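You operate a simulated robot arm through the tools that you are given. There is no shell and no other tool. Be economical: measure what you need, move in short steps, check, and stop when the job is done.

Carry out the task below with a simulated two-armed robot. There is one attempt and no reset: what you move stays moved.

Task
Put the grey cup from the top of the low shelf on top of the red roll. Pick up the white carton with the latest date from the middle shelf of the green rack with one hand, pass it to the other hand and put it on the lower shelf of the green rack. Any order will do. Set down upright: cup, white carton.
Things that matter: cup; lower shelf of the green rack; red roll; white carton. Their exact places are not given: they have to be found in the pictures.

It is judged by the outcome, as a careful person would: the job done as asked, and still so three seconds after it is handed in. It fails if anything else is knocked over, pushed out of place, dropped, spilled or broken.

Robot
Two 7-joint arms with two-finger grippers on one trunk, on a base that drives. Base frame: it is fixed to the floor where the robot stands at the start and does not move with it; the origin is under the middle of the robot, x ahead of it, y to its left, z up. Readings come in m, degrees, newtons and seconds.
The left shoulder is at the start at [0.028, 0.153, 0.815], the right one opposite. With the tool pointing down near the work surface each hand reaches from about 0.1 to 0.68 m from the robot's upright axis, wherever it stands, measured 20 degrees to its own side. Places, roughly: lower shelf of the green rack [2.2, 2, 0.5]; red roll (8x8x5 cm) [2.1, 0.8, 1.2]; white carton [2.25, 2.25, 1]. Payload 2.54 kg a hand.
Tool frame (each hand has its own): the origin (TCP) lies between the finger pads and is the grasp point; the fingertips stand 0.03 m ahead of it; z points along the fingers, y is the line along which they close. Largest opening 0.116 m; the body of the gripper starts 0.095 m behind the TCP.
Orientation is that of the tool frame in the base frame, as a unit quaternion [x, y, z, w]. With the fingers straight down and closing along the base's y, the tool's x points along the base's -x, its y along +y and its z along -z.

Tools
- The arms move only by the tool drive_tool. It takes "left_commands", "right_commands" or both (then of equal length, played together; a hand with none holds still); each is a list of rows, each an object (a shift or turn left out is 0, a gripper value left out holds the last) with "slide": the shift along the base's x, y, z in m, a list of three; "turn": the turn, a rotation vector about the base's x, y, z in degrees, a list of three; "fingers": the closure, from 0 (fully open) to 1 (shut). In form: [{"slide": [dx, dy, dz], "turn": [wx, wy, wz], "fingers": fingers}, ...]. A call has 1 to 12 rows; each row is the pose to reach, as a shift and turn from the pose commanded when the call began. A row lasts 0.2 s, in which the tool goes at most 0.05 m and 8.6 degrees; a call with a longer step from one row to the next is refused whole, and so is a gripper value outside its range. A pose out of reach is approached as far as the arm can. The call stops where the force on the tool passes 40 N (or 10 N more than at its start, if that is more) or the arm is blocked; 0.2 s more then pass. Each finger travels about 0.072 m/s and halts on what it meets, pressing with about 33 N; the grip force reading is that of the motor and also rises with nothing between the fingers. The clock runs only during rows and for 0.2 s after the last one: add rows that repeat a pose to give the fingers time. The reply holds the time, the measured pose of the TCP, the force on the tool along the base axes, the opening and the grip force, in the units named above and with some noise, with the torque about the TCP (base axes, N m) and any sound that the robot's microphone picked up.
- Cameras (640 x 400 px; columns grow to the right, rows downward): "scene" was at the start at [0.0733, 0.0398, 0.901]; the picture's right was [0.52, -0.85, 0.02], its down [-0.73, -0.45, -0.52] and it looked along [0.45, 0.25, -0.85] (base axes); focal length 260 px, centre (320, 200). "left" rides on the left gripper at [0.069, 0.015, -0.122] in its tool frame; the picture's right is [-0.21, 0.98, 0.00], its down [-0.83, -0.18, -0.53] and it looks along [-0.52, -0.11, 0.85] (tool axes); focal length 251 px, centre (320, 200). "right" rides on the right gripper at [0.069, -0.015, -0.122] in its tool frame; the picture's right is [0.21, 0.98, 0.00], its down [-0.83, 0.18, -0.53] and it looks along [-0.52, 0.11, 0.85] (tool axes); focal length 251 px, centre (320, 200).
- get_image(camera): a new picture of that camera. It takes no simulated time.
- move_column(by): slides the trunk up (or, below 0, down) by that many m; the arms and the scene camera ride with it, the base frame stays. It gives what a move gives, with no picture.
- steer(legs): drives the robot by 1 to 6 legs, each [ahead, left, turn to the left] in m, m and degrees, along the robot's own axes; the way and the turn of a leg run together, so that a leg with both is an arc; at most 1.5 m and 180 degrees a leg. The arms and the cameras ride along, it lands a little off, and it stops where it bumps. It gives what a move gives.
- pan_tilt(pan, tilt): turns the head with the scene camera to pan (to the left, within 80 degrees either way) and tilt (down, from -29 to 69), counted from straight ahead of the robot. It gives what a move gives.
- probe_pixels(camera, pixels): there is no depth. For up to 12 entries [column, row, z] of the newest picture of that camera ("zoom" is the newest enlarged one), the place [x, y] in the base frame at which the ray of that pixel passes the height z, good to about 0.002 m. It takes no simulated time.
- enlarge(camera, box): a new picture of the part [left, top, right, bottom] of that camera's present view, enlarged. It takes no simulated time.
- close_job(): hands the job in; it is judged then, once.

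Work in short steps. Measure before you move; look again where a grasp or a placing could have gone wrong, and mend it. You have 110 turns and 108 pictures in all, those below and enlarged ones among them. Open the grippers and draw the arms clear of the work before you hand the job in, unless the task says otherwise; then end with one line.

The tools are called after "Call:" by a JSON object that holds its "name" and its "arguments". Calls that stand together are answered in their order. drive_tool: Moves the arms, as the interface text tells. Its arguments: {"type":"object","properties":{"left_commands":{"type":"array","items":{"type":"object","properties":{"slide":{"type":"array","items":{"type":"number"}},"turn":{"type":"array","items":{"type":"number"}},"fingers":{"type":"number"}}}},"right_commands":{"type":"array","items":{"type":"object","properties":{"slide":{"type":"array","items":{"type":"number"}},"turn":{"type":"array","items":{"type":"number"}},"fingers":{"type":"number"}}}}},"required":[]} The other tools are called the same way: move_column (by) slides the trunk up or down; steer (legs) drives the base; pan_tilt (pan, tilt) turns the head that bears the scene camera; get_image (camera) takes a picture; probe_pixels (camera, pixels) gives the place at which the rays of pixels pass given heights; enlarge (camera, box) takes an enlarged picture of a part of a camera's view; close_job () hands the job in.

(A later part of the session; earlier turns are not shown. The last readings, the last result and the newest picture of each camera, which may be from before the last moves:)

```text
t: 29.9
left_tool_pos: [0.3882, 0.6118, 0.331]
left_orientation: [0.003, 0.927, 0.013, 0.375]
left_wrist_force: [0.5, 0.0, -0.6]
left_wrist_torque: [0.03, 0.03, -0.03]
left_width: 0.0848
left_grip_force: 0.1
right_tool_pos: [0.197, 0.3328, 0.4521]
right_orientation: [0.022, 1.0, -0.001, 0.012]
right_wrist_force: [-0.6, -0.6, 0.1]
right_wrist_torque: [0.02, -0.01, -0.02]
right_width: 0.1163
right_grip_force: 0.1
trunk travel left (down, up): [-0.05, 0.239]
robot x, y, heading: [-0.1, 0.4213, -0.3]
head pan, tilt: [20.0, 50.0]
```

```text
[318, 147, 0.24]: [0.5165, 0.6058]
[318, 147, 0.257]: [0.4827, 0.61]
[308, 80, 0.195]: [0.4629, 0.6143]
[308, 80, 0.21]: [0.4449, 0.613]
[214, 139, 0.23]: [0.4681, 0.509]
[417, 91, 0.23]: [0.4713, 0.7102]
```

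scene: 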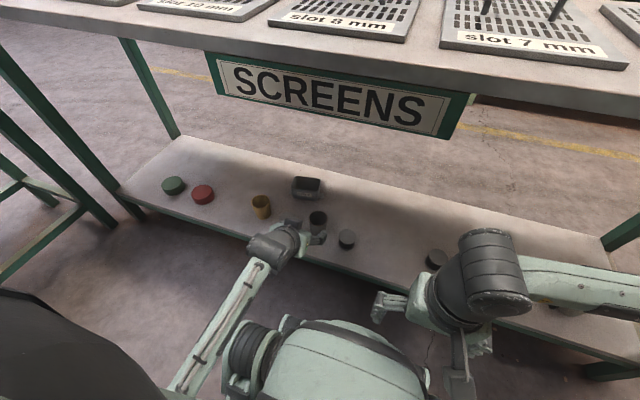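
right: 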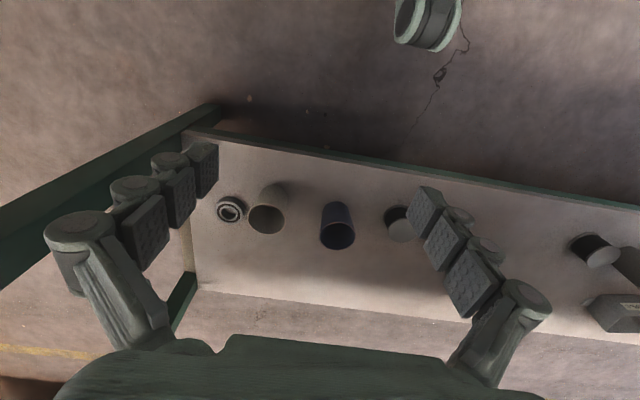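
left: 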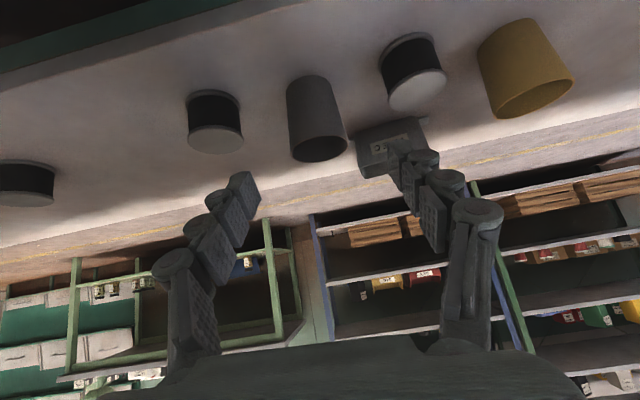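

Confirmed: centre (0.487,0.611), base z 0.195. Advance along the approach and close.

Call:
{"name": "drive_tool", "arguments": {"left_commands": [{"slide": [0.033, -0.001, -0.032]}, {"slide": [0.066, -0.001, -0.064]}, {"slide": [0.099, -0.001, -0.097]}, {"slide": [0.099, -0.001, -0.097]}, {"slide": [0.099, -0.001, -0.097], "fingers": 0.7}, {"slide": [0.099, -0.001, -0.097], "fingers": 0.7}, {"slide": [0.099, -0.001, -0.097], "fingers": 0.7}]}}

Call:
{"name": "get_image", "arguments": {"camera": "left"}}

```text
t: 31.5
left_tool_pos: [0.4855, 0.6106, 0.2344]
left_orientation: [0.003, 0.927, 0.013, 0.375]
left_wrist_force: [0.6, 0.0, 0.0]
left_wrist_torque: [-0.01, -0.01, -0.02]
left_width: 0.0543
left_grip_force: 33.2
right_tool_pos: [0.1982, 0.3344, 0.4536]
right_orientation: [0.022, 1.0, -0.001, 0.013]
right_wrist_force: [0.3, 0.6, -0.1]
right_wrist_torque: [0.0, 0.04, 0.03]
right_width: 0.1162
right_grip_force: 0.1
trunk travel left (down, up): [-0.05, 0.239]
robot x, y, heading: [-0.0979, 0.4217, -0.2]
head pan, tilt: [20.0, 50.0]
```

```text
65 pictures are left
```

left: 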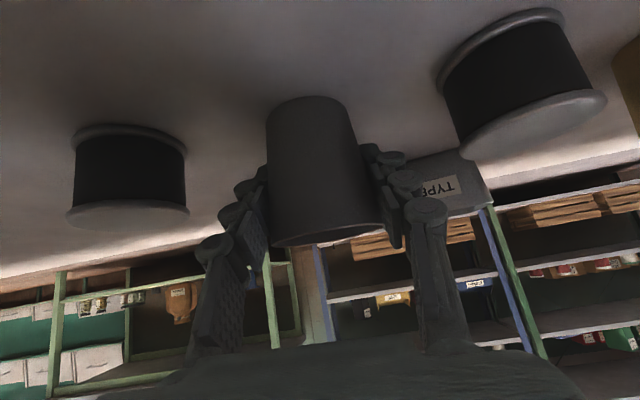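

Gripped at 5.4 cm width, TCP 0.039 above the cup base. Lift 8 cm, then back the base away from the table.

Call:
{"name": "drive_tool", "arguments": {"left_commands": [{"slide": [0, 0, 0.02]}, {"slide": [0, 0, 0.05]}, {"slide": [0, 0, 0.08]}, {"slide": [-0.02, 0.02, 0.1]}, {"slide": [-0.05, 0.04, 0.12]}]}}

Call:
{"name": "steer", "arguments": {"legs": [[-0.4, 0, 0], [0, -0.55, 0]]}}

Call:
{"name": "get_image", "arguments": {"camera": "left"}}

Call:
{"name": "get_image", "arguments": {"camera": "scene"}}

```text
t: 32.7
left_tool_pos: [0.4345, 0.6518, 0.3562]
left_orientation: [0.002, 0.926, 0.013, 0.376]
left_wrist_force: [-0.6, -0.5, 0.5]
left_wrist_torque: [0.01, -0.01, 0.0]
left_width: 0.0546
left_grip_force: 33.0
right_tool_pos: [0.1968, 0.3327, 0.4533]
right_orientation: [0.022, 1.0, -0.002, 0.013]
right_wrist_force: [0.0, -0.1, -0.1]
right_wrist_torque: [-0.01, 0.05, -0.02]
right_width: 0.1162
right_grip_force: 0.2
trunk travel left (down, up): [-0.05, 0.239]
robot x, y, heading: [-0.0997, 0.42, -0.0]
head pan, tilt: [20.0, 50.0]
```

```text
t: 34.7
left_tool_pos: [0.1557, 0.6573, 0.3563]
left_orientation: [-0.001, 0.927, 0.015, 0.376]
left_wrist_force: [0.0, -0.4, -0.2]
left_wrist_torque: [0.02, 0.01, 0.01]
left_width: 0.0546
left_grip_force: 32.9
right_tool_pos: [-0.0824, 0.3376, 0.4539]
right_orientation: [0.019, 1.0, -0.001, 0.014]
right_wrist_force: [-0.9, 0.4, 0.1]
right_wrist_torque: [0.02, -0.03, -0.03]
right_width: 0.1162
right_grip_force: 0.1
trunk travel left (down, up): [-0.05, 0.239]
robot x, y, heading: [-0.378, 0.4198, 0.1]
head pan, tilt: [20.0, 50.0]
stopped in leg 1: the robot was blocked; the commanded pose is now the measured one
```

```text
64 pictures are left
```

left: 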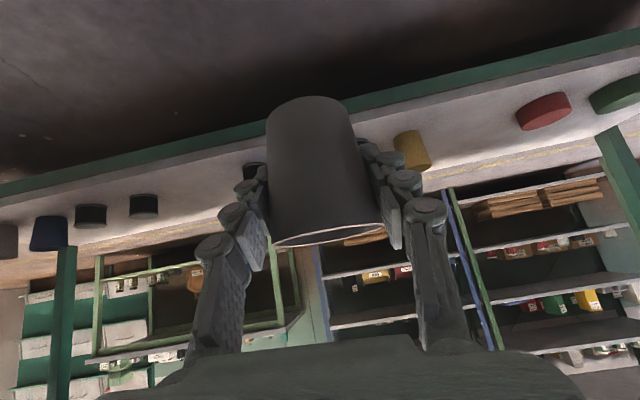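

```text
63 pictures are left
```

scene: 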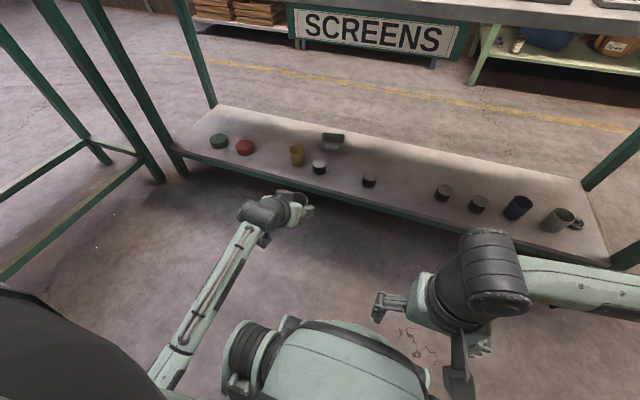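

Blocked behind at x=-0.38; I drive forward a touch and right, to hold this cup beside the other greyish cup for comparison on the way.

Call:
{"name": "steer", "arguments": {"legs": [[0.06, 0, 0], [0, -0.68, 0]]}}

Call:
{"name": "get_image", "arguments": {"camera": "left"}}

Call:
{"name": "get_image", "arguments": {"camera": "scene"}}

```text
t: 42.2
left_tool_pos: [0.2166, -0.0112, 0.3567]
left_orientation: [-0.003, 0.927, 0.015, 0.376]
left_wrist_force: [-0.4, -0.4, 0.3]
left_wrist_torque: [0.0, 0.01, -0.02]
left_width: 0.0542
left_grip_force: 32.8
right_tool_pos: [-0.0172, -0.3333, 0.4519]
right_orientation: [0.015, 1.0, 0.0, 0.013]
right_wrist_force: [0.9, 0.7, 0.5]
right_wrist_torque: [-0.04, 0.0, 0.01]
right_width: 0.1158
right_grip_force: 0.1
trunk travel left (down, up): [-0.05, 0.239]
robot x, y, heading: [-0.3165, -0.2503, 0.6]
head pan, tilt: [20.0, 50.0]
```

```text
62 pictures are left
```

left: 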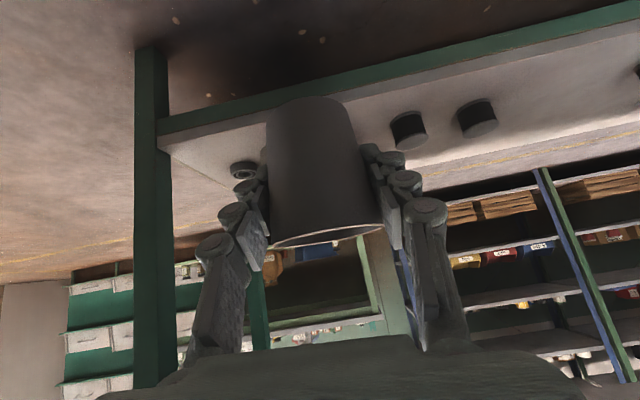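

```text
61 pictures are left
```

scene: 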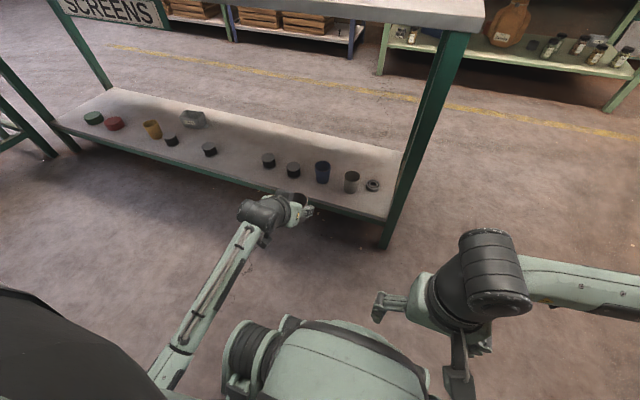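

Enlarge to compare held cup (293,205) with the standing one (352,182).

Call:
{"name": "enlarge", "arguments": {"camera": "scene", "box": [264, 150, 392, 230]}}

```text
5.00 times, centred on (328, 190) of scene
```

zoom: 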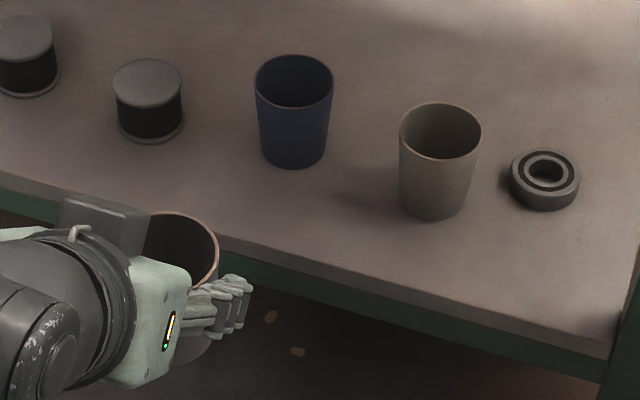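

The standing cup looks beige-grey beside neutral spools, but the held one is hidden. I yaw the left hand so the cup shows next to it.

Call:
{"name": "drive_tool", "arguments": {"left_commands": [{"turn": [0, 0, -8], "slide": [0, 0, 0.01]}, {"turn": [0, 0, -16], "slide": [0, 0.01, 0.02]}, {"turn": [0, 0, -24], "slide": [0, 0.02, 0.03]}, {"turn": [0, 0, -32], "slide": [0, 0.02, 0.04]}, {"turn": [0, 0, -40], "slide": [0, 0.02, 0.05]}, {"turn": [0, 0, -48], "slide": [0, 0.02, 0.05]}, {"turn": [0, 0, -56], "slide": [0, 0.02, 0.05]}, {"turn": [0, 0, -64], "slide": [0, 0.02, 0.05]}]}}

Call:
{"name": "enlarge", "arguments": {"camera": "scene", "box": [232, 130, 392, 230]}}

```text
t: 44.0
left_tool_pos: [0.2161, 0.0089, 0.4084]
left_orientation: [0.488, 0.787, -0.187, 0.328]
left_wrist_force: [0.8, 0.0, -0.4]
left_wrist_torque: [-0.01, -0.01, 0.04]
left_width: 0.0542
left_grip_force: 33.4
right_tool_pos: [-0.0155, -0.333, 0.4532]
right_orientation: [0.016, 1.0, 0.0, 0.014]
right_wrist_force: [1.3, -0.1, -0.2]
right_wrist_torque: [-0.03, 0.04, 0.0]
right_width: 0.116
right_grip_force: 0.0
trunk travel left (down, up): [-0.05, 0.239]
robot x, y, heading: [-0.3169, -0.2485, 0.6]
head pan, tilt: [20.0, 50.0]
```

```text
4.00 times, centred on (312, 180) of scene
```

zoom: 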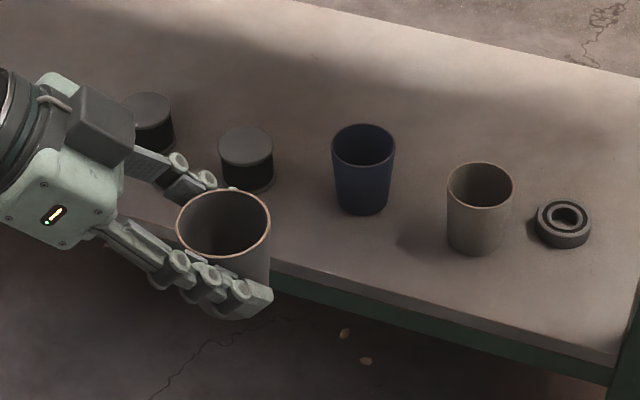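

Side by side, the held cup is neutral grey and the standing one is olive-beige: the held cup is right. I restore the yaw, raise the trunk and survey the route round the right end of the table.

Call:
{"name": "drive_tool", "arguments": {"left_commands": [{"turn": [0, 0, 8]}, {"turn": [0, 0, 16]}, {"turn": [0, 0, 24]}, {"turn": [0, 0, 32]}, {"turn": [0, 0, 40]}, {"turn": [0, 0, 48]}, {"turn": [0, 0, 56]}, {"turn": [0, 0, 64]}]}}

Call:
{"name": "move_column", "arguments": {"by": 0.235}}

Call:
{"name": "pan_tilt", "arguments": {"pan": -5, "tilt": 22}}

Call:
{"name": "get_image", "arguments": {"camera": "scene"}}

```text
t: 45.8
left_tool_pos: [0.2171, 0.0086, 0.4084]
left_orientation: [-0.006, 0.926, 0.017, 0.378]
left_wrist_force: [0.4, -0.7, -0.5]
left_wrist_torque: [0.0, 0.01, -0.03]
left_width: 0.0541
left_grip_force: 32.7
right_tool_pos: [-0.0161, -0.3318, 0.4531]
right_orientation: [0.015, 1.0, -0.001, 0.013]
right_wrist_force: [0.0, 0.2, 0.0]
right_wrist_torque: [-0.01, 0.01, -0.04]
right_width: 0.1161
right_grip_force: 0.0
trunk travel left (down, up): [-0.05, 0.239]
robot x, y, heading: [-0.3146, -0.2505, 0.5]
head pan, tilt: [20.0, 50.0]
```

```text
t: 48.3
left_tool_pos: [0.2162, 0.0101, 0.6432]
left_orientation: [-0.004, 0.926, 0.016, 0.377]
left_wrist_force: [0.4, 0.0, -0.6]
left_wrist_torque: [0.05, 0.02, -0.03]
left_width: 0.0544
left_grip_force: 32.6
right_tool_pos: [-0.0174, -0.3326, 0.6887]
right_orientation: [0.015, 1.0, -0.002, 0.013]
right_wrist_force: [0.0, -0.1, 0.7]
right_wrist_torque: [0.02, 0.03, 0.01]
right_width: 0.1161
right_grip_force: 0.0
trunk travel left (down, up): [-0.285, 0.004]
robot x, y, heading: [-0.3103, -0.251, 0.5]
head pan, tilt: [20.0, 50.0]
```

```text
t: 49.2
left_tool_pos: [0.2167, 0.0085, 0.6417]
left_orientation: [-0.003, 0.926, 0.015, 0.377]
left_wrist_force: [0.1, 0.4, -0.8]
left_wrist_torque: [0.02, 0.01, 0.01]
left_width: 0.0544
left_grip_force: 32.8
right_tool_pos: [-0.0183, -0.3332, 0.6874]
right_orientation: [0.015, 1.0, -0.001, 0.012]
right_wrist_force: [0.9, 0.2, 0.2]
right_wrist_torque: [-0.03, -0.02, 0.0]
right_width: 0.1159
right_grip_force: 0.0
trunk travel left (down, up): [-0.285, 0.004]
robot x, y, heading: [-0.3108, -0.2494, 0.3]
head pan, tilt: [-5.0, 22.0]
```

```text
58 pictures are left
```

scene: 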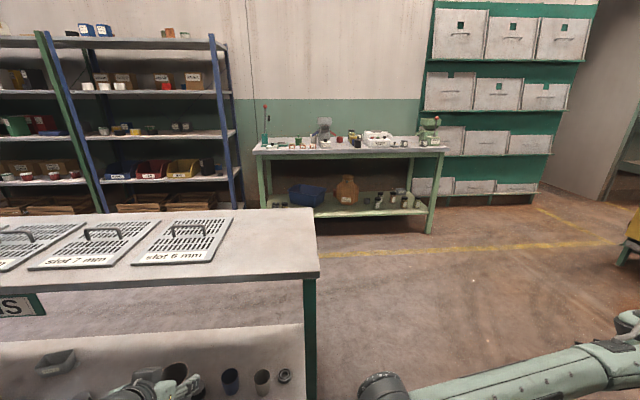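

Clear lane on the right. Probe table corners, the rack and bench feet, and the floor.

Call:
{"name": "probe_pixels", "arguments": {"camera": "scene", "pixels": [[310, 208, 0.8], [318, 275, 0.8], [430, 234, 0.0], [267, 207, 0.0], [330, 255, 0.0], [235, 135, 0.9], [225, 94, 1.2], [443, 150, 0.75], [255, 152, 0.75], [166, 92, 1.2], [45, 135, 0.9]]}}

```text
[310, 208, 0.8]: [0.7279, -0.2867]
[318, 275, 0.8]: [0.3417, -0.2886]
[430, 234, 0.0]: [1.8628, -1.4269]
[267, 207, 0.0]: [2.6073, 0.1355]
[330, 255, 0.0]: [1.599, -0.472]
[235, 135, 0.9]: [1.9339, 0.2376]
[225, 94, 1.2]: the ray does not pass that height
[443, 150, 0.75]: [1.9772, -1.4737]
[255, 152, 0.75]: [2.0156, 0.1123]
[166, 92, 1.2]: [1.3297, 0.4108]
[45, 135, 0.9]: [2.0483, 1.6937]
```

Table spans x 0.34–0.73, rack fronts x≈2.0. Drive right, forward, then left through the aisle.

Call:
{"name": "steer", "arguments": {"legs": [[0, -0.72, 0], [1.45, 0, 0], [0, 1.4, 0]]}}

Call:
{"name": "pan_tilt", "arguments": {"pan": 10, "tilt": 0}}

Call:
{"name": "get_image", "arguments": {"camera": "scene"}}

```text
t: 76.3
left_tool_pos: [1.6412, 0.7008, 0.643]
left_orientation: [-0.009, 0.926, 0.018, 0.377]
left_wrist_force: [0.1, 0.2, -0.9]
left_wrist_torque: [-0.02, 0.02, -0.02]
left_width: 0.0537
left_grip_force: 33.4
right_tool_pos: [1.4098, 0.3568, 0.6892]
right_orientation: [0.008, 1.0, -0.001, 0.013]
right_wrist_force: [0.1, -0.5, 0.3]
right_wrist_torque: [0.0, -0.03, -0.02]
right_width: 0.116
right_grip_force: 0.1
trunk travel left (down, up): [-0.285, 0.004]
robot x, y, heading: [1.1096, 0.4354, 1.0]
head pan, tilt: [-5.0, 22.0]
```

```text
t: 77.2
left_tool_pos: [1.6406, 0.7013, 0.6425]
left_orientation: [-0.01, 0.926, 0.018, 0.377]
left_wrist_force: [-0.3, 0.3, 0.1]
left_wrist_torque: [-0.02, 0.02, 0.0]
left_width: 0.0539
left_grip_force: 33.2
right_tool_pos: [1.4096, 0.355, 0.6885]
right_orientation: [0.009, 1.0, -0.001, 0.012]
right_wrist_force: [0.3, -0.2, -0.3]
right_wrist_torque: [-0.04, 0.02, 0.02]
right_width: 0.116
right_grip_force: 0.1
trunk travel left (down, up): [-0.285, 0.004]
robot x, y, heading: [1.1129, 0.4347, 1.0]
head pan, tilt: [10.0, 0.0]
```

```text
57 pictures are left
```

scene: 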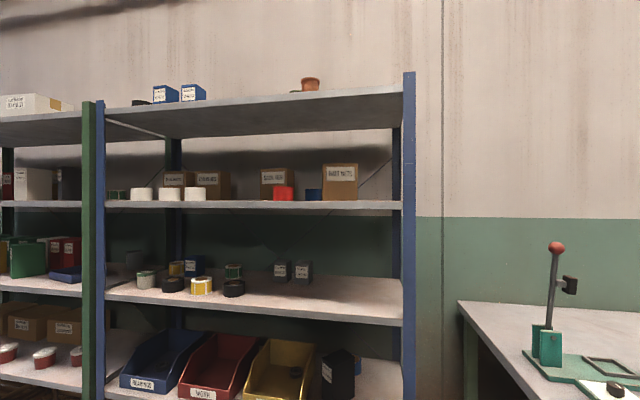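

Roll at (283,194) sits on the shelf at z≈1.136 (edge-on at the horizon). First raise the left hand to z≈1.2 and draw it back before driving closer.

Call:
{"name": "drive_tool", "arguments": {"left_commands": [{"slide": [-0.02, 0, 0.045]}, {"slide": [-0.04, 0, 0.09]}, {"slide": [-0.06, 0, 0.135]}, {"slide": [-0.08, 0, 0.18]}, {"slide": [-0.1, 0, 0.225]}, {"slide": [-0.1, 0, 0.27]}, {"slide": [-0.1, 0, 0.315]}, {"slide": [-0.1, 0, 0.36]}, {"slide": [-0.1, 0, 0.405]}, {"slide": [-0.1, 0, 0.45]}, {"slide": [-0.1, 0, 0.495]}, {"slide": [-0.1, 0, 0.54]}]}}

Call:
{"name": "drive_tool", "arguments": {"left_commands": [{"slide": [0, 0, 0.045]}, {"slide": [0, 0, 0.09]}]}}

Call:
{"name": "get_image", "arguments": {"camera": "left"}}

Call:
{"name": "get_image", "arguments": {"camera": "scene"}}

```text
t: 79.8
left_tool_pos: [1.5421, 0.6983, 1.1803]
left_orientation: [-0.008, 0.927, 0.018, 0.376]
left_wrist_force: [0.4, -0.4, -0.1]
left_wrist_torque: [-0.02, -0.02, 0.0]
left_width: 0.0536
left_grip_force: 33.0
left hand out of reach, approached as far as the arm can: row 4, 5, 6, 7, 8
right_tool_pos: [1.4111, 0.3562, 0.6887]
right_orientation: [0.009, 1.0, -0.001, 0.013]
right_wrist_force: [0.2, -0.1, -0.2]
right_wrist_torque: [0.0, 0.0, 0.02]
right_width: 0.116
right_grip_force: 0.1
trunk travel left (down, up): [-0.285, 0.004]
robot x, y, heading: [1.1127, 0.4341, 1.0]
head pan, tilt: [10.0, 0.0]
```

```text
t: 80.4
left_tool_pos: [1.5406, 0.7003, 1.2745]
left_orientation: [-0.009, 0.926, 0.019, 0.377]
left_wrist_force: [0.0, 0.0, 0.9]
left_wrist_torque: [-0.03, 0.01, -0.02]
left_width: 0.0539
left_grip_force: 33.1
right_tool_pos: [1.4095, 0.3569, 0.6882]
right_orientation: [0.009, 1.0, -0.001, 0.013]
right_wrist_force: [0.4, -0.2, -0.1]
right_wrist_torque: [0.02, 0.01, -0.01]
right_width: 0.116
right_grip_force: 0.0
trunk travel left (down, up): [-0.285, 0.004]
robot x, y, heading: [1.1135, 0.4335, 1.2]
head pan, tilt: [10.0, 0.0]
```

```text
56 pictures are left
```

left: 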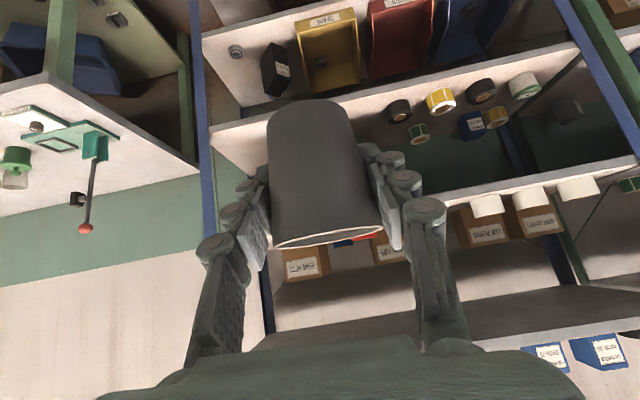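

```text
55 pictures are left
```

scene: 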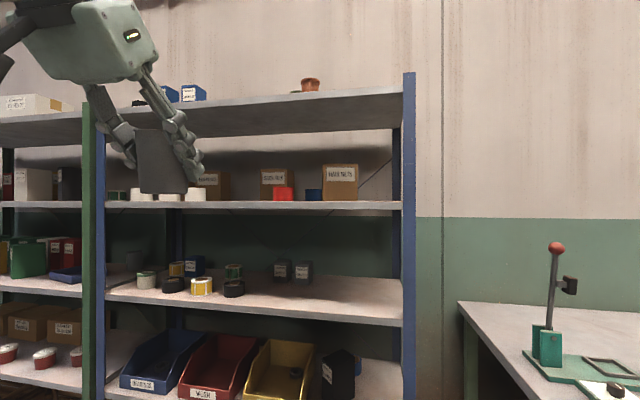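

Record the roll's bearing from here, then shift sideways/forward and take a second bearing.

Call:
{"name": "enlarge", "arguments": {"camera": "scene", "box": [240, 155, 368, 235]}}

Call:
{"name": "probe_pixels", "arguments": {"camera": "scene", "pixels": [[283.5, 187, 1.16], [283.5, 187, 1.186], [403, 320, 0.85], [105, 298, 0.85], [403, 320, 0.8]]}}

Call:
{"name": "steer", "arguments": {"legs": [[0.3, 0.22, -1]]}}

Call:
{"name": "pan_tilt", "arguments": {"pan": 0, "tilt": 5}}

Call:
{"name": "get_image", "arguments": {"camera": "scene"}}

```text
5.00 times, centred on (304, 195) of scene
```

zoom: 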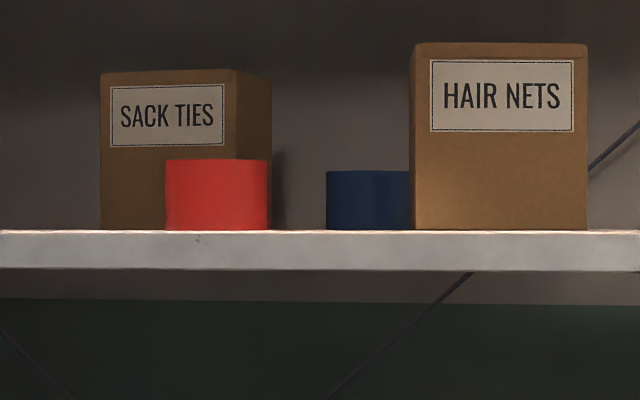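

```text
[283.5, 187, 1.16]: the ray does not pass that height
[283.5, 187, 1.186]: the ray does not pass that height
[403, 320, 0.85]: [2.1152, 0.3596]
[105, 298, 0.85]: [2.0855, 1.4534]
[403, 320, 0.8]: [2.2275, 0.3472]
```

```text
t: 83.1
left_tool_pos: [1.8452, 0.9134, 1.2739]
left_orientation: [0.0, 0.926, 0.014, 0.377]
left_wrist_force: [0.6, 0.6, -0.1]
left_wrist_torque: [-0.03, 0.0, -0.02]
left_width: 0.0538
left_grip_force: 32.8
right_tool_pos: [1.7066, 0.5714, 0.6882]
right_orientation: [0.018, 1.0, -0.002, 0.013]
right_wrist_force: [0.2, 0.1, 0.3]
right_wrist_torque: [-0.02, 0.01, 0.01]
right_width: 0.116
right_grip_force: 0.0
trunk travel left (down, up): [-0.285, 0.004]
robot x, y, heading: [1.4094, 0.6559, 0.0]
head pan, tilt: [10.0, 0.0]
```

```text
t: 83.8
left_tool_pos: [1.8442, 0.9134, 1.2731]
left_orientation: [-0.001, 0.926, 0.014, 0.377]
left_wrist_force: [0.3, -0.3, 0.0]
left_wrist_torque: [0.01, 0.02, -0.01]
left_width: 0.0539
left_grip_force: 33.0
right_tool_pos: [1.7075, 0.5699, 0.6883]
right_orientation: [0.019, 1.0, -0.001, 0.013]
right_wrist_force: [0.6, -0.8, -0.1]
right_wrist_torque: [0.0, 0.03, -0.02]
right_width: 0.1159
right_grip_force: 0.1
trunk travel left (down, up): [-0.285, 0.004]
robot x, y, heading: [1.4102, 0.655, -0.2]
head pan, tilt: [0.0, 5.0]
```

```text
53 pictures are left
```

scene: 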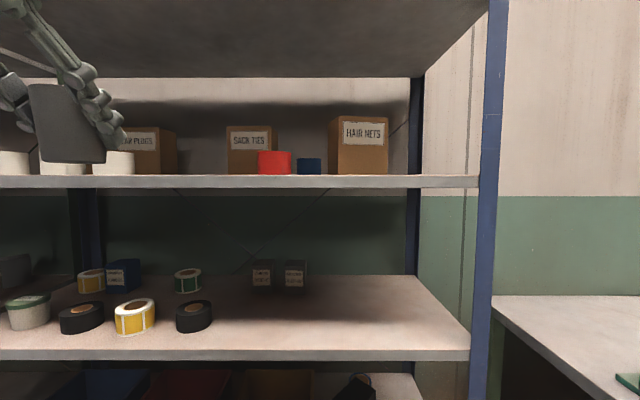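

The camera is higher than assumed (ray did not pass 1.186). Probe to find camera height and roll bearing.

Call:
{"name": "probe_pixels", "arguments": {"camera": "scene", "pixels": [[275, 152, 1.19], [275, 152, 1.2], [275, 152, 1.22], [275, 152, 1.25], [275, 152, 1.28], [470, 350, 0.85], [470, 350, 0.9], [275, 190, 1.15], [275, 190, 1.1]]}}

Call:
{"name": "enlarge", "arguments": {"camera": "scene", "box": [210, 120, 338, 200]}}

```text
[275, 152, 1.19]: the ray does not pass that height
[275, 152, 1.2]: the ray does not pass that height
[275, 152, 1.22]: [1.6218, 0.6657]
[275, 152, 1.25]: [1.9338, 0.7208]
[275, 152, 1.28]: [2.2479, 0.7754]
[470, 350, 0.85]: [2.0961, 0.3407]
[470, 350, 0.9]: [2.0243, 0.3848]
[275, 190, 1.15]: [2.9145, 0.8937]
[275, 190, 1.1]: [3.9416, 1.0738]
```

```text
5.00 times, centred on (274, 160) of scene
```

zoom: 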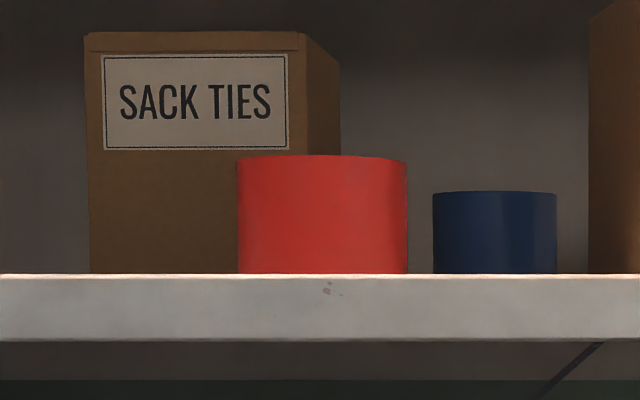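

Roll centre estimates ≈(2.13–2.17, 0.755), top z≈1.27; shelf front x≈2.06. For a precise top view I raise the right hand, tilting it forward to use its camera.

Call:
{"name": "drive_tool", "arguments": {"right_commands": [{"slide": [0.02, -0.01, 0.045], "turn": [0, -4, 0]}, {"slide": [0.04, -0.02, 0.09], "turn": [0, -8, 0]}, {"slide": [0.06, -0.03, 0.135], "turn": [0, -12, 0]}, {"slide": [0.08, -0.04, 0.18], "turn": [0, -16, 0]}, {"slide": [0.08, -0.05, 0.228], "turn": [0, -20, 0]}, {"slide": [0.08, -0.05, 0.277], "turn": [0, -24, 0]}, {"slide": [0.08, -0.05, 0.326], "turn": [0, -28, 0]}, {"slide": [0.08, -0.05, 0.375], "turn": [0, -32, 0]}, {"slide": [0.08, -0.05, 0.424], "turn": [0, -36, 0]}, {"slide": [0.08, -0.05, 0.473], "turn": [0, -38, 0]}, {"slide": [0.08, -0.05, 0.522], "turn": [0, -38, 0]}, {"slide": [0.08, -0.05, 0.571], "turn": [0, -38, 0]}]}}

Call:
{"name": "drive_tool", "arguments": {"right_commands": [{"slide": [0, 0, 0.045]}, {"slide": [0, 0, 0.09]}, {"slide": [0, 0, 0.13]}]}}

Call:
{"name": "get_image", "arguments": {"camera": "right"}}

```text
refused: row 1 steps farther than a row can; nothing moved
```

```text
t: 84.6
left_tool_pos: [1.8446, 0.9137, 1.2736]
left_orientation: [-0.001, 0.926, 0.015, 0.377]
left_wrist_force: [0.2, -0.3, -0.9]
left_wrist_torque: [0.02, 0.01, 0.0]
left_width: 0.0535
left_grip_force: 32.7
right_tool_pos: [1.7087, 0.5741, 0.8185]
right_orientation: [0.018, 1.0, -0.002, 0.013]
right_wrist_force: [1.0, 0.4, 0.3]
right_wrist_torque: [0.01, 0.01, 0.02]
right_width: 0.1161
right_grip_force: 0.2
right hand out of reach, approached as far as the arm can: row 3
trunk travel left (down, up): [-0.285, 0.004]
robot x, y, heading: [1.4105, 0.654, 0.4]
head pan, tilt: [0.0, 5.0]
```

```text
51 pictures are left
```

right: 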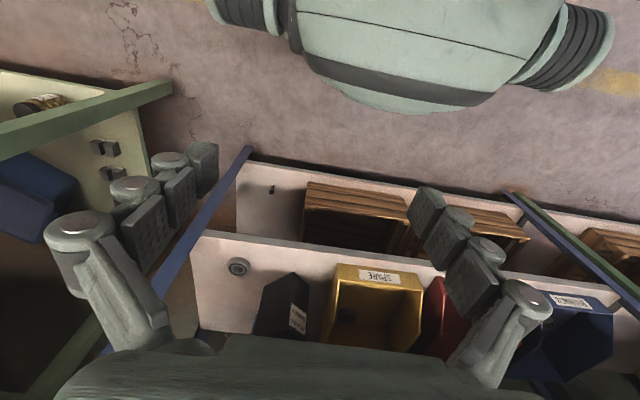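

Step too long; redo with smaller steps.

Call:
{"name": "drive_tool", "arguments": {"right_commands": [{"slide": [0.02, -0.01, 0.04], "turn": [0, -4, 0]}, {"slide": [0.04, -0.02, 0.08], "turn": [0, -8, 0]}, {"slide": [0.06, -0.03, 0.12], "turn": [0, -12, 0]}, {"slide": [0.08, -0.04, 0.16], "turn": [0, -16, 0]}, {"slide": [0.08, -0.05, 0.205], "turn": [0, -20, 0]}, {"slide": [0.08, -0.05, 0.25], "turn": [0, -24, 0]}, {"slide": [0.08, -0.05, 0.295], "turn": [0, -28, 0]}, {"slide": [0.08, -0.05, 0.34], "turn": [0, -32, 0]}, {"slide": [0.08, -0.05, 0.385], "turn": [0, -36, 0]}, {"slide": [0.08, -0.05, 0.43], "turn": [0, -38, 0]}, {"slide": [0.08, -0.05, 0.475], "turn": [0, -38, 0]}, {"slide": [0.08, -0.05, 0.52], "turn": [0, -38, 0]}]}}

Call:
{"name": "get_image", "arguments": {"camera": "right"}}

```text
t: 87.2
left_tool_pos: [1.8449, 0.9123, 1.2732]
left_orientation: [0.0, 0.926, 0.014, 0.377]
left_wrist_force: [0.2, 0.0, -1.1]
left_wrist_torque: [-0.04, 0.01, 0.0]
left_width: 0.0536
left_grip_force: 33.5
right_tool_pos: [1.7889, 0.5241, 1.3389]
right_orientation: [0.017, 0.94, 0.005, 0.34]
right_wrist_force: [0.2, 0.4, 0.4]
right_wrist_torque: [-0.03, 0.01, 0.0]
right_width: 0.1162
right_grip_force: 0.1
trunk travel left (down, up): [-0.285, 0.004]
robot x, y, heading: [1.4106, 0.6535, 0.0]
head pan, tilt: [0.0, 5.0]
```

```text
50 pictures are left
```

right: 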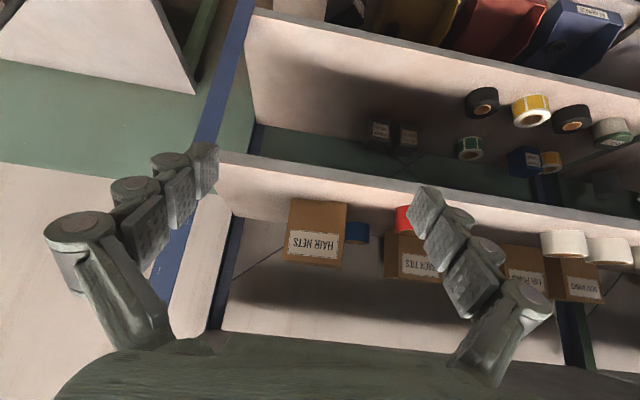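

The roll is at (405,218), half hidden by a finger. I shift the right hand to y≈0.66.

Call:
{"name": "drive_tool", "arguments": {"right_commands": [{"slide": [0, 0.04, 0.01]}, {"slide": [0, 0.08, 0.03]}, {"slide": [0, 0.12, 0.05]}, {"slide": [0, 0.14, 0.06]}, {"slide": [0, 0.14, 0.06]}]}}

Call:
{"name": "enlarge", "arguments": {"camera": "right", "box": [216, 150, 424, 280]}}

```text
t: 88.4
left_tool_pos: [1.8439, 0.9129, 1.2739]
left_orientation: [-0.001, 0.926, 0.014, 0.377]
left_wrist_force: [0.0, -1.0, -0.7]
left_wrist_torque: [0.01, -0.05, -0.02]
left_width: 0.054
left_grip_force: 33.0
right_tool_pos: [1.7892, 0.6628, 1.3993]
right_orientation: [0.018, 0.941, 0.005, 0.338]
right_wrist_force: [-0.5, -0.1, 0.4]
right_wrist_torque: [-0.01, 0.02, -0.02]
right_width: 0.116
right_grip_force: 0.0
trunk travel left (down, up): [-0.285, 0.004]
robot x, y, heading: [1.4146, 0.6578, 0.2]
head pan, tilt: [0.0, 5.0]
```

```text
3.08 times, centred on (320, 215) of right
```

zoom: 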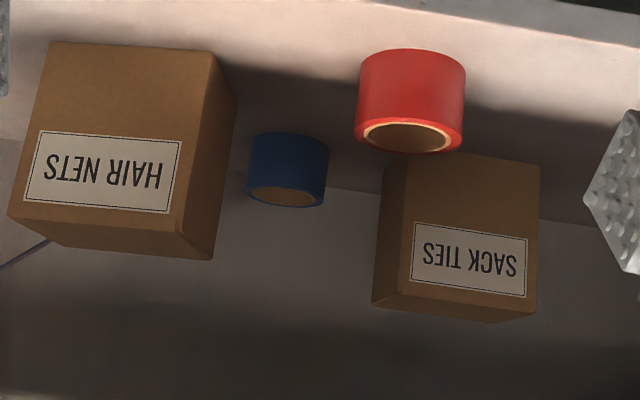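

The roll shows a tan core; I check whether it is a deep hole.

Call:
{"name": "enlarge", "arguments": {"camera": "right", "box": [328, 162, 376, 202]}}

Call:
{"name": "probe_pixels", "arguments": {"camera": "zoom", "pixels": [[320, 300, 1.269], [320, 300, 1.26], [320, 300, 1.28]]}}

```text
10.00 times, centred on (352, 182) of right
```

zoom: 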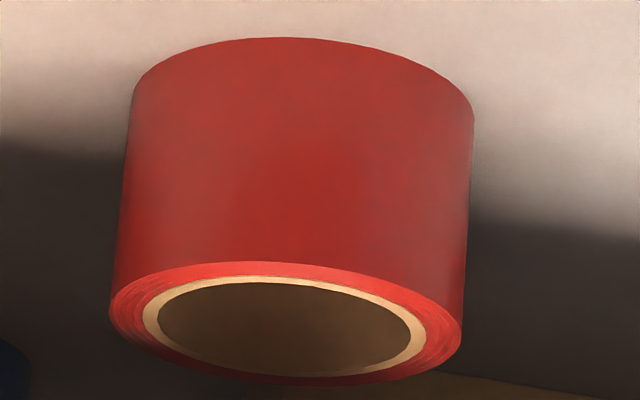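

```text
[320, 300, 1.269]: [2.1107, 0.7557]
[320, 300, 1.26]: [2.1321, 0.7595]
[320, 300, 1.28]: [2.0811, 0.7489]
```

The core opening is ~5.7 cm versus cup base ~4.8 cm, so I must check by touch whether it is solid. Now probe the roll centre (286,323 zoom) at top height, plus front base edge and outer edges.

Call:
{"name": "probe_pixels", "arguments": {"camera": "zoom", "pixels": [[286, 323, 1.265], [286, 323, 1.27], [286, 323, 1.28], [286, 262, 1.27], [286, 384, 1.27], [110, 312, 1.27], [462, 334, 1.27], [290, 38, 1.219], [290, 38, 1.225], [290, 38, 1.215]]}}

```text
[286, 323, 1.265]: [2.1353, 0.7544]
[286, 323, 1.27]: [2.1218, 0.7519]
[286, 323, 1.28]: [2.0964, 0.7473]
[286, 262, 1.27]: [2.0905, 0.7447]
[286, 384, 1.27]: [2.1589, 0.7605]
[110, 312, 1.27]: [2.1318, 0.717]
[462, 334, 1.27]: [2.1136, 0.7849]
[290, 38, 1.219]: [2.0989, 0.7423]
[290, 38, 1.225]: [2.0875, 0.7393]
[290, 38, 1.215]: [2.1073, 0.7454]
```

Scale suggests either Ø7 cm at z 1.27 or Ø8 at z 1.245. I take a second, closer right-hand view to resolve it.

Call:
{"name": "drive_tool", "arguments": {"right_commands": [{"slide": [0.03, 0.02, 0.02], "turn": [0, 4, 0]}, {"slide": [0.06, 0.04, 0.03], "turn": [0, 8, 0]}, {"slide": [0.09, 0.05, 0.04], "turn": [0, 12, 0]}, {"slide": [0.12, 0.06, 0.04], "turn": [0, 16, 0]}, {"slide": [0.12, 0.06, 0.04], "turn": [0, 16, 0]}]}}

Call:
{"name": "get_image", "arguments": {"camera": "right"}}

```text
t: 89.2
left_tool_pos: [1.8435, 0.9133, 1.2744]
left_orientation: [0.001, 0.926, 0.014, 0.378]
left_wrist_force: [0.3, 0.6, -0.2]
left_wrist_torque: [-0.01, -0.05, -0.02]
left_width: 0.0539
left_grip_force: 32.7
right_tool_pos: [1.857, 0.6353, 1.4573]
right_orientation: [0.026, 0.968, 0.091, 0.232]
right_wrist_force: [1.3, 0.6, 0.9]
right_wrist_torque: [-0.05, 0.0, -0.02]
right_width: 0.1161
right_grip_force: 0.0
right hand out of reach, approached as far as the arm can: row 3, 4
trunk travel left (down, up): [-0.285, 0.004]
robot x, y, heading: [1.4127, 0.6547, -0.2]
head pan, tilt: [0.0, 5.0]
stopped in row 4 (right hand): the arm was blocked; the commanded pose is now the measured one
```

```text
47 pictures are left
```

right: 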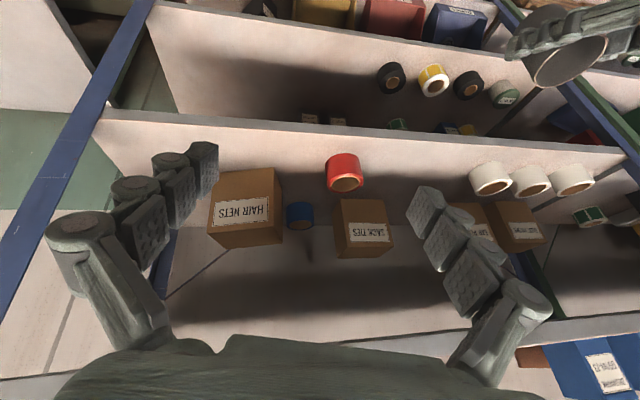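

Limited reach but a good steeper view; roll at (345,175).

Call:
{"name": "enlarge", "arguments": {"camera": "right", "box": [313, 145, 377, 205]}}

Call:
{"name": "probe_pixels", "arguments": {"camera": "right", "pixels": [[346, 184.5, 1.245], [346, 184.5, 1.255], [346, 184.5, 1.27]]}}

```text
6.67 times, centred on (345, 175) of right
```

zoom: 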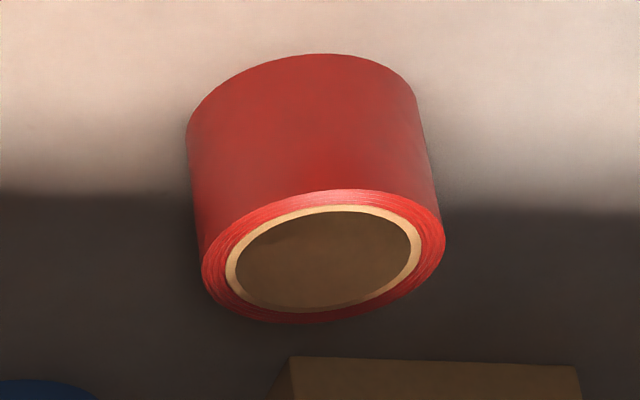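

```text
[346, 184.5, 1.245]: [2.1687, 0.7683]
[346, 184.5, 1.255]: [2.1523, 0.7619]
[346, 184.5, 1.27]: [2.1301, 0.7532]
```

Two views intersect at roll centre (2.135,0.755), top z≈1.265. Withdraw the right hand low and back, then drive 0.15 m closer.

Call:
{"name": "drive_tool", "arguments": {"right_commands": [{"slide": [-0.03, -0.02, -0.02]}, {"slide": [-0.06, -0.05, -0.045]}, {"slide": [-0.09, -0.08, -0.07]}, {"slide": [-0.11, -0.11, -0.1]}, {"slide": [-0.13, -0.14, -0.13]}, {"slide": [-0.13, -0.16, -0.17]}, {"slide": [-0.13, -0.18, -0.21]}, {"slide": [-0.13, -0.18, -0.255]}, {"slide": [-0.13, -0.18, -0.3]}]}}

Call:
{"name": "drive_tool", "arguments": {"left_commands": [{"slide": [0, 0, 0.04]}, {"slide": [0, -0.03, 0.08]}, {"slide": [0, -0.06, 0.09]}]}}

Call:
{"name": "steer", "arguments": {"legs": [[0.15, 0, 0.2]]}}

Call:
{"name": "get_image", "arguments": {"camera": "scene"}}

```text
t: 91.2
left_tool_pos: [1.8443, 0.9102, 1.2741]
left_orientation: [0.001, 0.926, 0.014, 0.378]
left_wrist_force: [0.2, -0.2, 0.1]
left_wrist_torque: [0.01, -0.02, 0.02]
left_width: 0.0538
left_grip_force: 33.2
right_tool_pos: [1.7251, 0.459, 1.155]
right_orientation: [0.024, 0.968, 0.089, 0.233]
right_wrist_force: [-0.2, 0.5, 1.4]
right_wrist_torque: [0.05, 0.0, -0.01]
right_width: 0.1159
right_grip_force: 0.1
trunk travel left (down, up): [-0.285, 0.004]
robot x, y, heading: [1.4067, 0.6539, 0.3]
head pan, tilt: [0.0, 5.0]
```

```text
t: 92.0
left_tool_pos: [1.8446, 0.8484, 1.3624]
left_orientation: [0.0, 0.926, 0.015, 0.378]
left_wrist_force: [0.3, -0.6, -0.1]
left_wrist_torque: [0.02, 0.02, 0.01]
left_width: 0.0535
left_grip_force: 33.1
right_tool_pos: [1.7257, 0.4585, 1.154]
right_orientation: [0.024, 0.968, 0.086, 0.233]
right_wrist_force: [0.1, 0.4, 0.0]
right_wrist_torque: [0.01, 0.0, -0.04]
right_width: 0.1161
right_grip_force: 0.0
trunk travel left (down, up): [-0.285, 0.004]
robot x, y, heading: [1.4099, 0.6568, 0.4]
head pan, tilt: [0.0, 5.0]
```

```text
t: 93.4
left_tool_pos: [1.9948, 0.8507, 1.3618]
left_orientation: [-0.001, 0.926, 0.015, 0.377]
left_wrist_force: [0.3, 0.3, 0.0]
left_wrist_torque: [0.01, 0.0, 0.02]
left_width: 0.0538
left_grip_force: 32.6
right_tool_pos: [1.8783, 0.4611, 1.1547]
right_orientation: [0.022, 0.968, 0.088, 0.233]
right_wrist_force: [-0.8, 0.7, 0.2]
right_wrist_torque: [0.03, 0.01, 0.02]
right_width: 0.1158
right_grip_force: 0.1
trunk travel left (down, up): [-0.285, 0.004]
robot x, y, heading: [1.5613, 0.6564, -0.0]
head pan, tilt: [0.0, 5.0]
```

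```text
45 pictures are left
```

scene: 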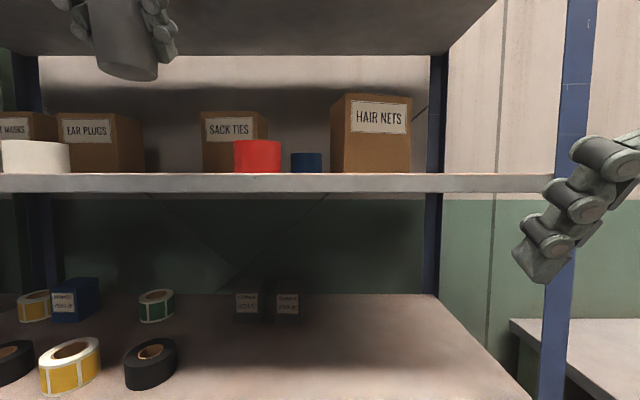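

Move the cup above the roll: to (2.135,0.755,1.335).

Call:
{"name": "drive_tool", "arguments": {"left_commands": [{"slide": [0.0, -0.045, 0.0]}, {"slide": [0.0, -0.09, 0.0]}, {"slide": [0.04, -0.096, 0.0]}, {"slide": [0.08, -0.096, -0.01]}, {"slide": [0.12, -0.096, -0.02]}, {"slide": [0.14, -0.096, -0.027]}, {"slide": [0.14, -0.096, -0.027]}]}}

Call:
{"name": "get_image", "arguments": {"camera": "scene"}}

Call:
{"name": "get_image", "arguments": {"camera": "left"}}

```text
t: 95.0
left_tool_pos: [2.1346, 0.7535, 1.3369]
left_orientation: [-0.001, 0.926, 0.015, 0.377]
left_wrist_force: [0.1, -0.4, -1.9]
left_wrist_torque: [0.01, 0.01, 0.01]
left_width: 0.0537
left_grip_force: 33.2
right_tool_pos: [1.8782, 0.4612, 1.1542]
right_orientation: [0.023, 0.968, 0.087, 0.234]
right_wrist_force: [-0.3, -0.5, 0.1]
right_wrist_torque: [0.05, -0.02, -0.01]
right_width: 0.1161
right_grip_force: 0.1
trunk travel left (down, up): [-0.285, 0.004]
robot x, y, heading: [1.56, 0.6542, 0.1]
head pan, tilt: [0.0, 5.0]
```

```text
44 pictures are left
```

scene: 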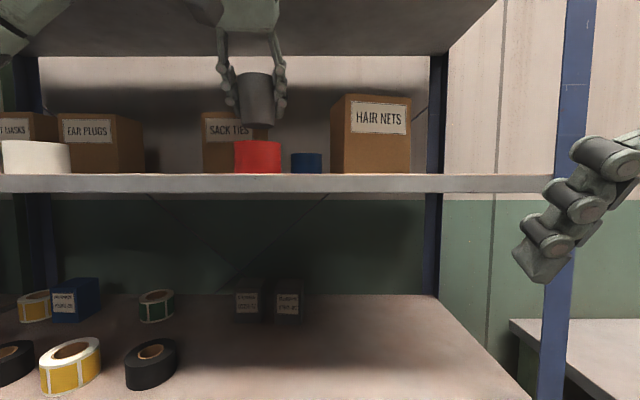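

```text
43 pictures are left
```

left: 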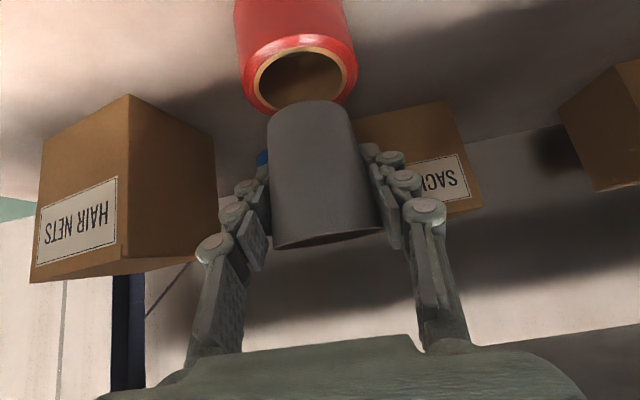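

Cup over the roll: base column ~259 vs roll ~257. Zoom to compare base, hole, and gap.

Call:
{"name": "enlarge", "arguments": {"camera": "scene", "box": [210, 60, 306, 180]}}

Call:
{"name": "enlarge", "arguments": {"camera": "left", "box": [220, 0, 380, 120]}}

```text
3.33 times, centred on (258, 120) of scene
```

zoom: 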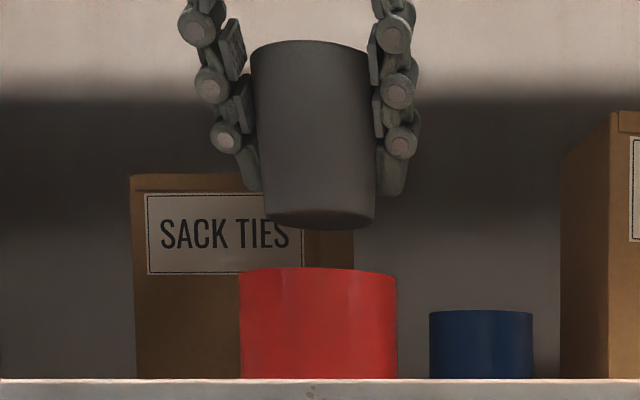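

```text
3.33 times, centred on (300, 60) of left
```

zoom: 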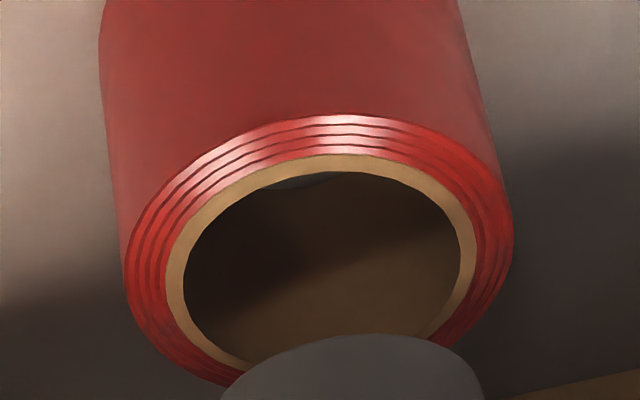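

The core is a real hole about as wide as the cup base, so I offset the cup ~13 mm in +y so it sits stably on the ring wall. Shift and lower 22 mm first.

Call:
{"name": "drive_tool", "arguments": {"left_commands": [{"slide": [0.0, 0.0135, 0]}, {"slide": [0, 0.0135, -0.01]}, {"slide": [0, 0.0135, -0.018]}, {"slide": [0, 0.0135, -0.022]}, {"slide": [0, 0.0135, -0.022]}]}}

Call:
{"name": "enlarge", "arguments": {"camera": "scene", "box": [210, 60, 306, 180]}}

```text
t: 96.2
left_tool_pos: [2.1349, 0.7674, 1.3145]
left_orientation: [-0.001, 0.926, 0.015, 0.378]
left_wrist_force: [-0.6, 0.4, 0.1]
left_wrist_torque: [0.0, 0.02, -0.02]
left_width: 0.0537
left_grip_force: 33.5
right_tool_pos: [1.8777, 0.4612, 1.1544]
right_orientation: [0.022, 0.968, 0.087, 0.233]
right_wrist_force: [0.9, -0.9, -0.5]
right_wrist_torque: [-0.02, -0.01, -0.01]
right_width: 0.1159
right_grip_force: 0.1
trunk travel left (down, up): [-0.285, 0.004]
robot x, y, heading: [1.5596, 0.6543, 0.2]
head pan, tilt: [0.0, 5.0]
```

```text
3.33 times, centred on (258, 120) of scene
```

zoom: 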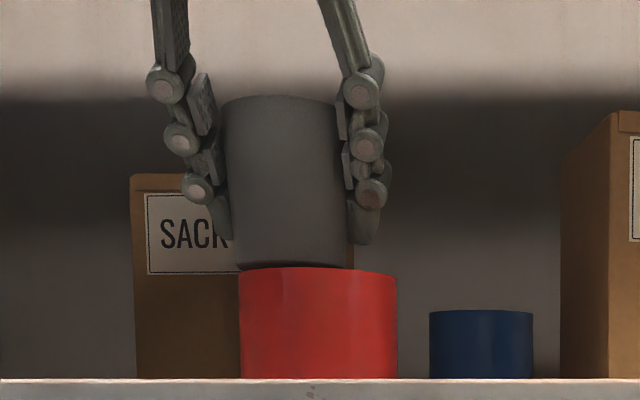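

Almost touching. Lower in 2 mm rows and read the force.

Call:
{"name": "drive_tool", "arguments": {"left_commands": [{"slide": [0, 0, -0.002]}, {"slide": [0, 0, -0.004]}, {"slide": [0, 0, -0.004]}]}}

Call:
{"name": "drive_tool", "arguments": {"left_commands": [{"slide": [0, 0, -0.0015]}, {"slide": [0, 0, -0.0025]}, {"slide": [0, 0, -0.0025]}]}}

Call:
{"name": "enlarge", "arguments": {"camera": "scene", "box": [210, 60, 306, 180]}}

```text
t: 97.0
left_tool_pos: [2.1328, 0.7675, 1.3103]
left_orientation: [0.0, 0.926, 0.014, 0.378]
left_wrist_force: [1.9, 0.2, 5.1]
left_wrist_torque: [-0.01, -0.1, 0.02]
left_width: 0.0536
left_grip_force: 32.0
right_tool_pos: [1.8773, 0.4605, 1.1547]
right_orientation: [0.022, 0.968, 0.088, 0.233]
right_wrist_force: [0.4, -0.3, -0.1]
right_wrist_torque: [-0.02, -0.02, 0.02]
right_width: 0.1161
right_grip_force: 0.0
trunk travel left (down, up): [-0.285, 0.004]
robot x, y, heading: [1.562, 0.6529, 0.1]
head pan, tilt: [0.0, 5.0]
```

```text
t: 97.8
left_tool_pos: [2.1327, 0.769, 1.3097]
left_orientation: [-0.002, 0.925, 0.015, 0.38]
left_wrist_force: [4.8, 1.5, 19.5]
left_wrist_torque: [-0.01, -0.14, 0.01]
left_width: 0.0537
left_grip_force: 32.6
right_tool_pos: [1.8759, 0.4614, 1.1547]
right_orientation: [0.022, 0.968, 0.088, 0.233]
right_wrist_force: [-0.4, 0.3, 0.1]
right_wrist_torque: [-0.01, 0.02, -0.02]
right_width: 0.1159
right_grip_force: 0.1
trunk travel left (down, up): [-0.285, 0.004]
robot x, y, heading: [1.5669, 0.6573, 0.4]
head pan, tilt: [0.0, 5.0]
```

```text
3.33 times, centred on (258, 120) of scene
```

zoom: 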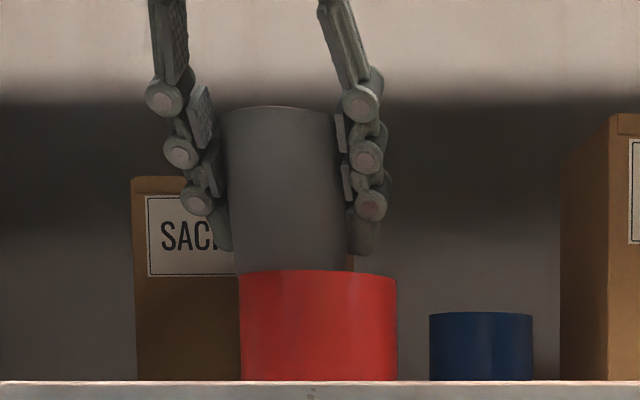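

Contact at TCP z 1.310 (19 N). Ease the pressure and open just slightly to check the cup stays upright.

Call:
{"name": "drive_tool", "arguments": {"left_commands": [{"slide": [0, 0, 0.002]}, {"slide": [0, 0, 0.002], "fingers": 0.48}, {"slide": [0, 0, 0.002], "fingers": 0.48}, {"slide": [0, 0, 0.002], "fingers": 0.48}]}}

Call:
{"name": "enlarge", "arguments": {"camera": "scene", "box": [210, 60, 306, 180]}}

```text
t: 98.8
left_tool_pos: [2.1347, 0.768, 1.3092]
left_orientation: [-0.001, 0.926, 0.015, 0.377]
left_wrist_force: [-0.6, -0.6, 0.0]
left_wrist_torque: [0.01, 0.01, 0.01]
left_width: 0.0602
left_grip_force: 0.0
right_tool_pos: [1.8776, 0.4608, 1.1543]
right_orientation: [0.023, 0.968, 0.088, 0.233]
right_wrist_force: [-0.6, -0.4, 0.4]
right_wrist_torque: [0.0, 0.02, -0.01]
right_width: 0.1158
right_grip_force: 0.0
trunk travel left (down, up): [-0.285, 0.004]
robot x, y, heading: [1.5625, 0.6555, 0.2]
head pan, tilt: [0.0, 5.0]
```

```text
3.33 times, centred on (258, 120) of scene
```

zoom: 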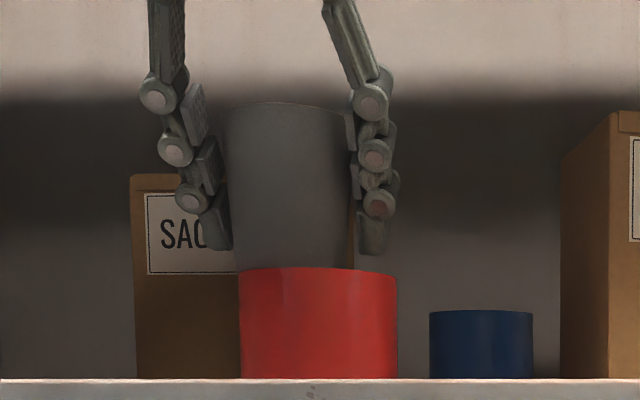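

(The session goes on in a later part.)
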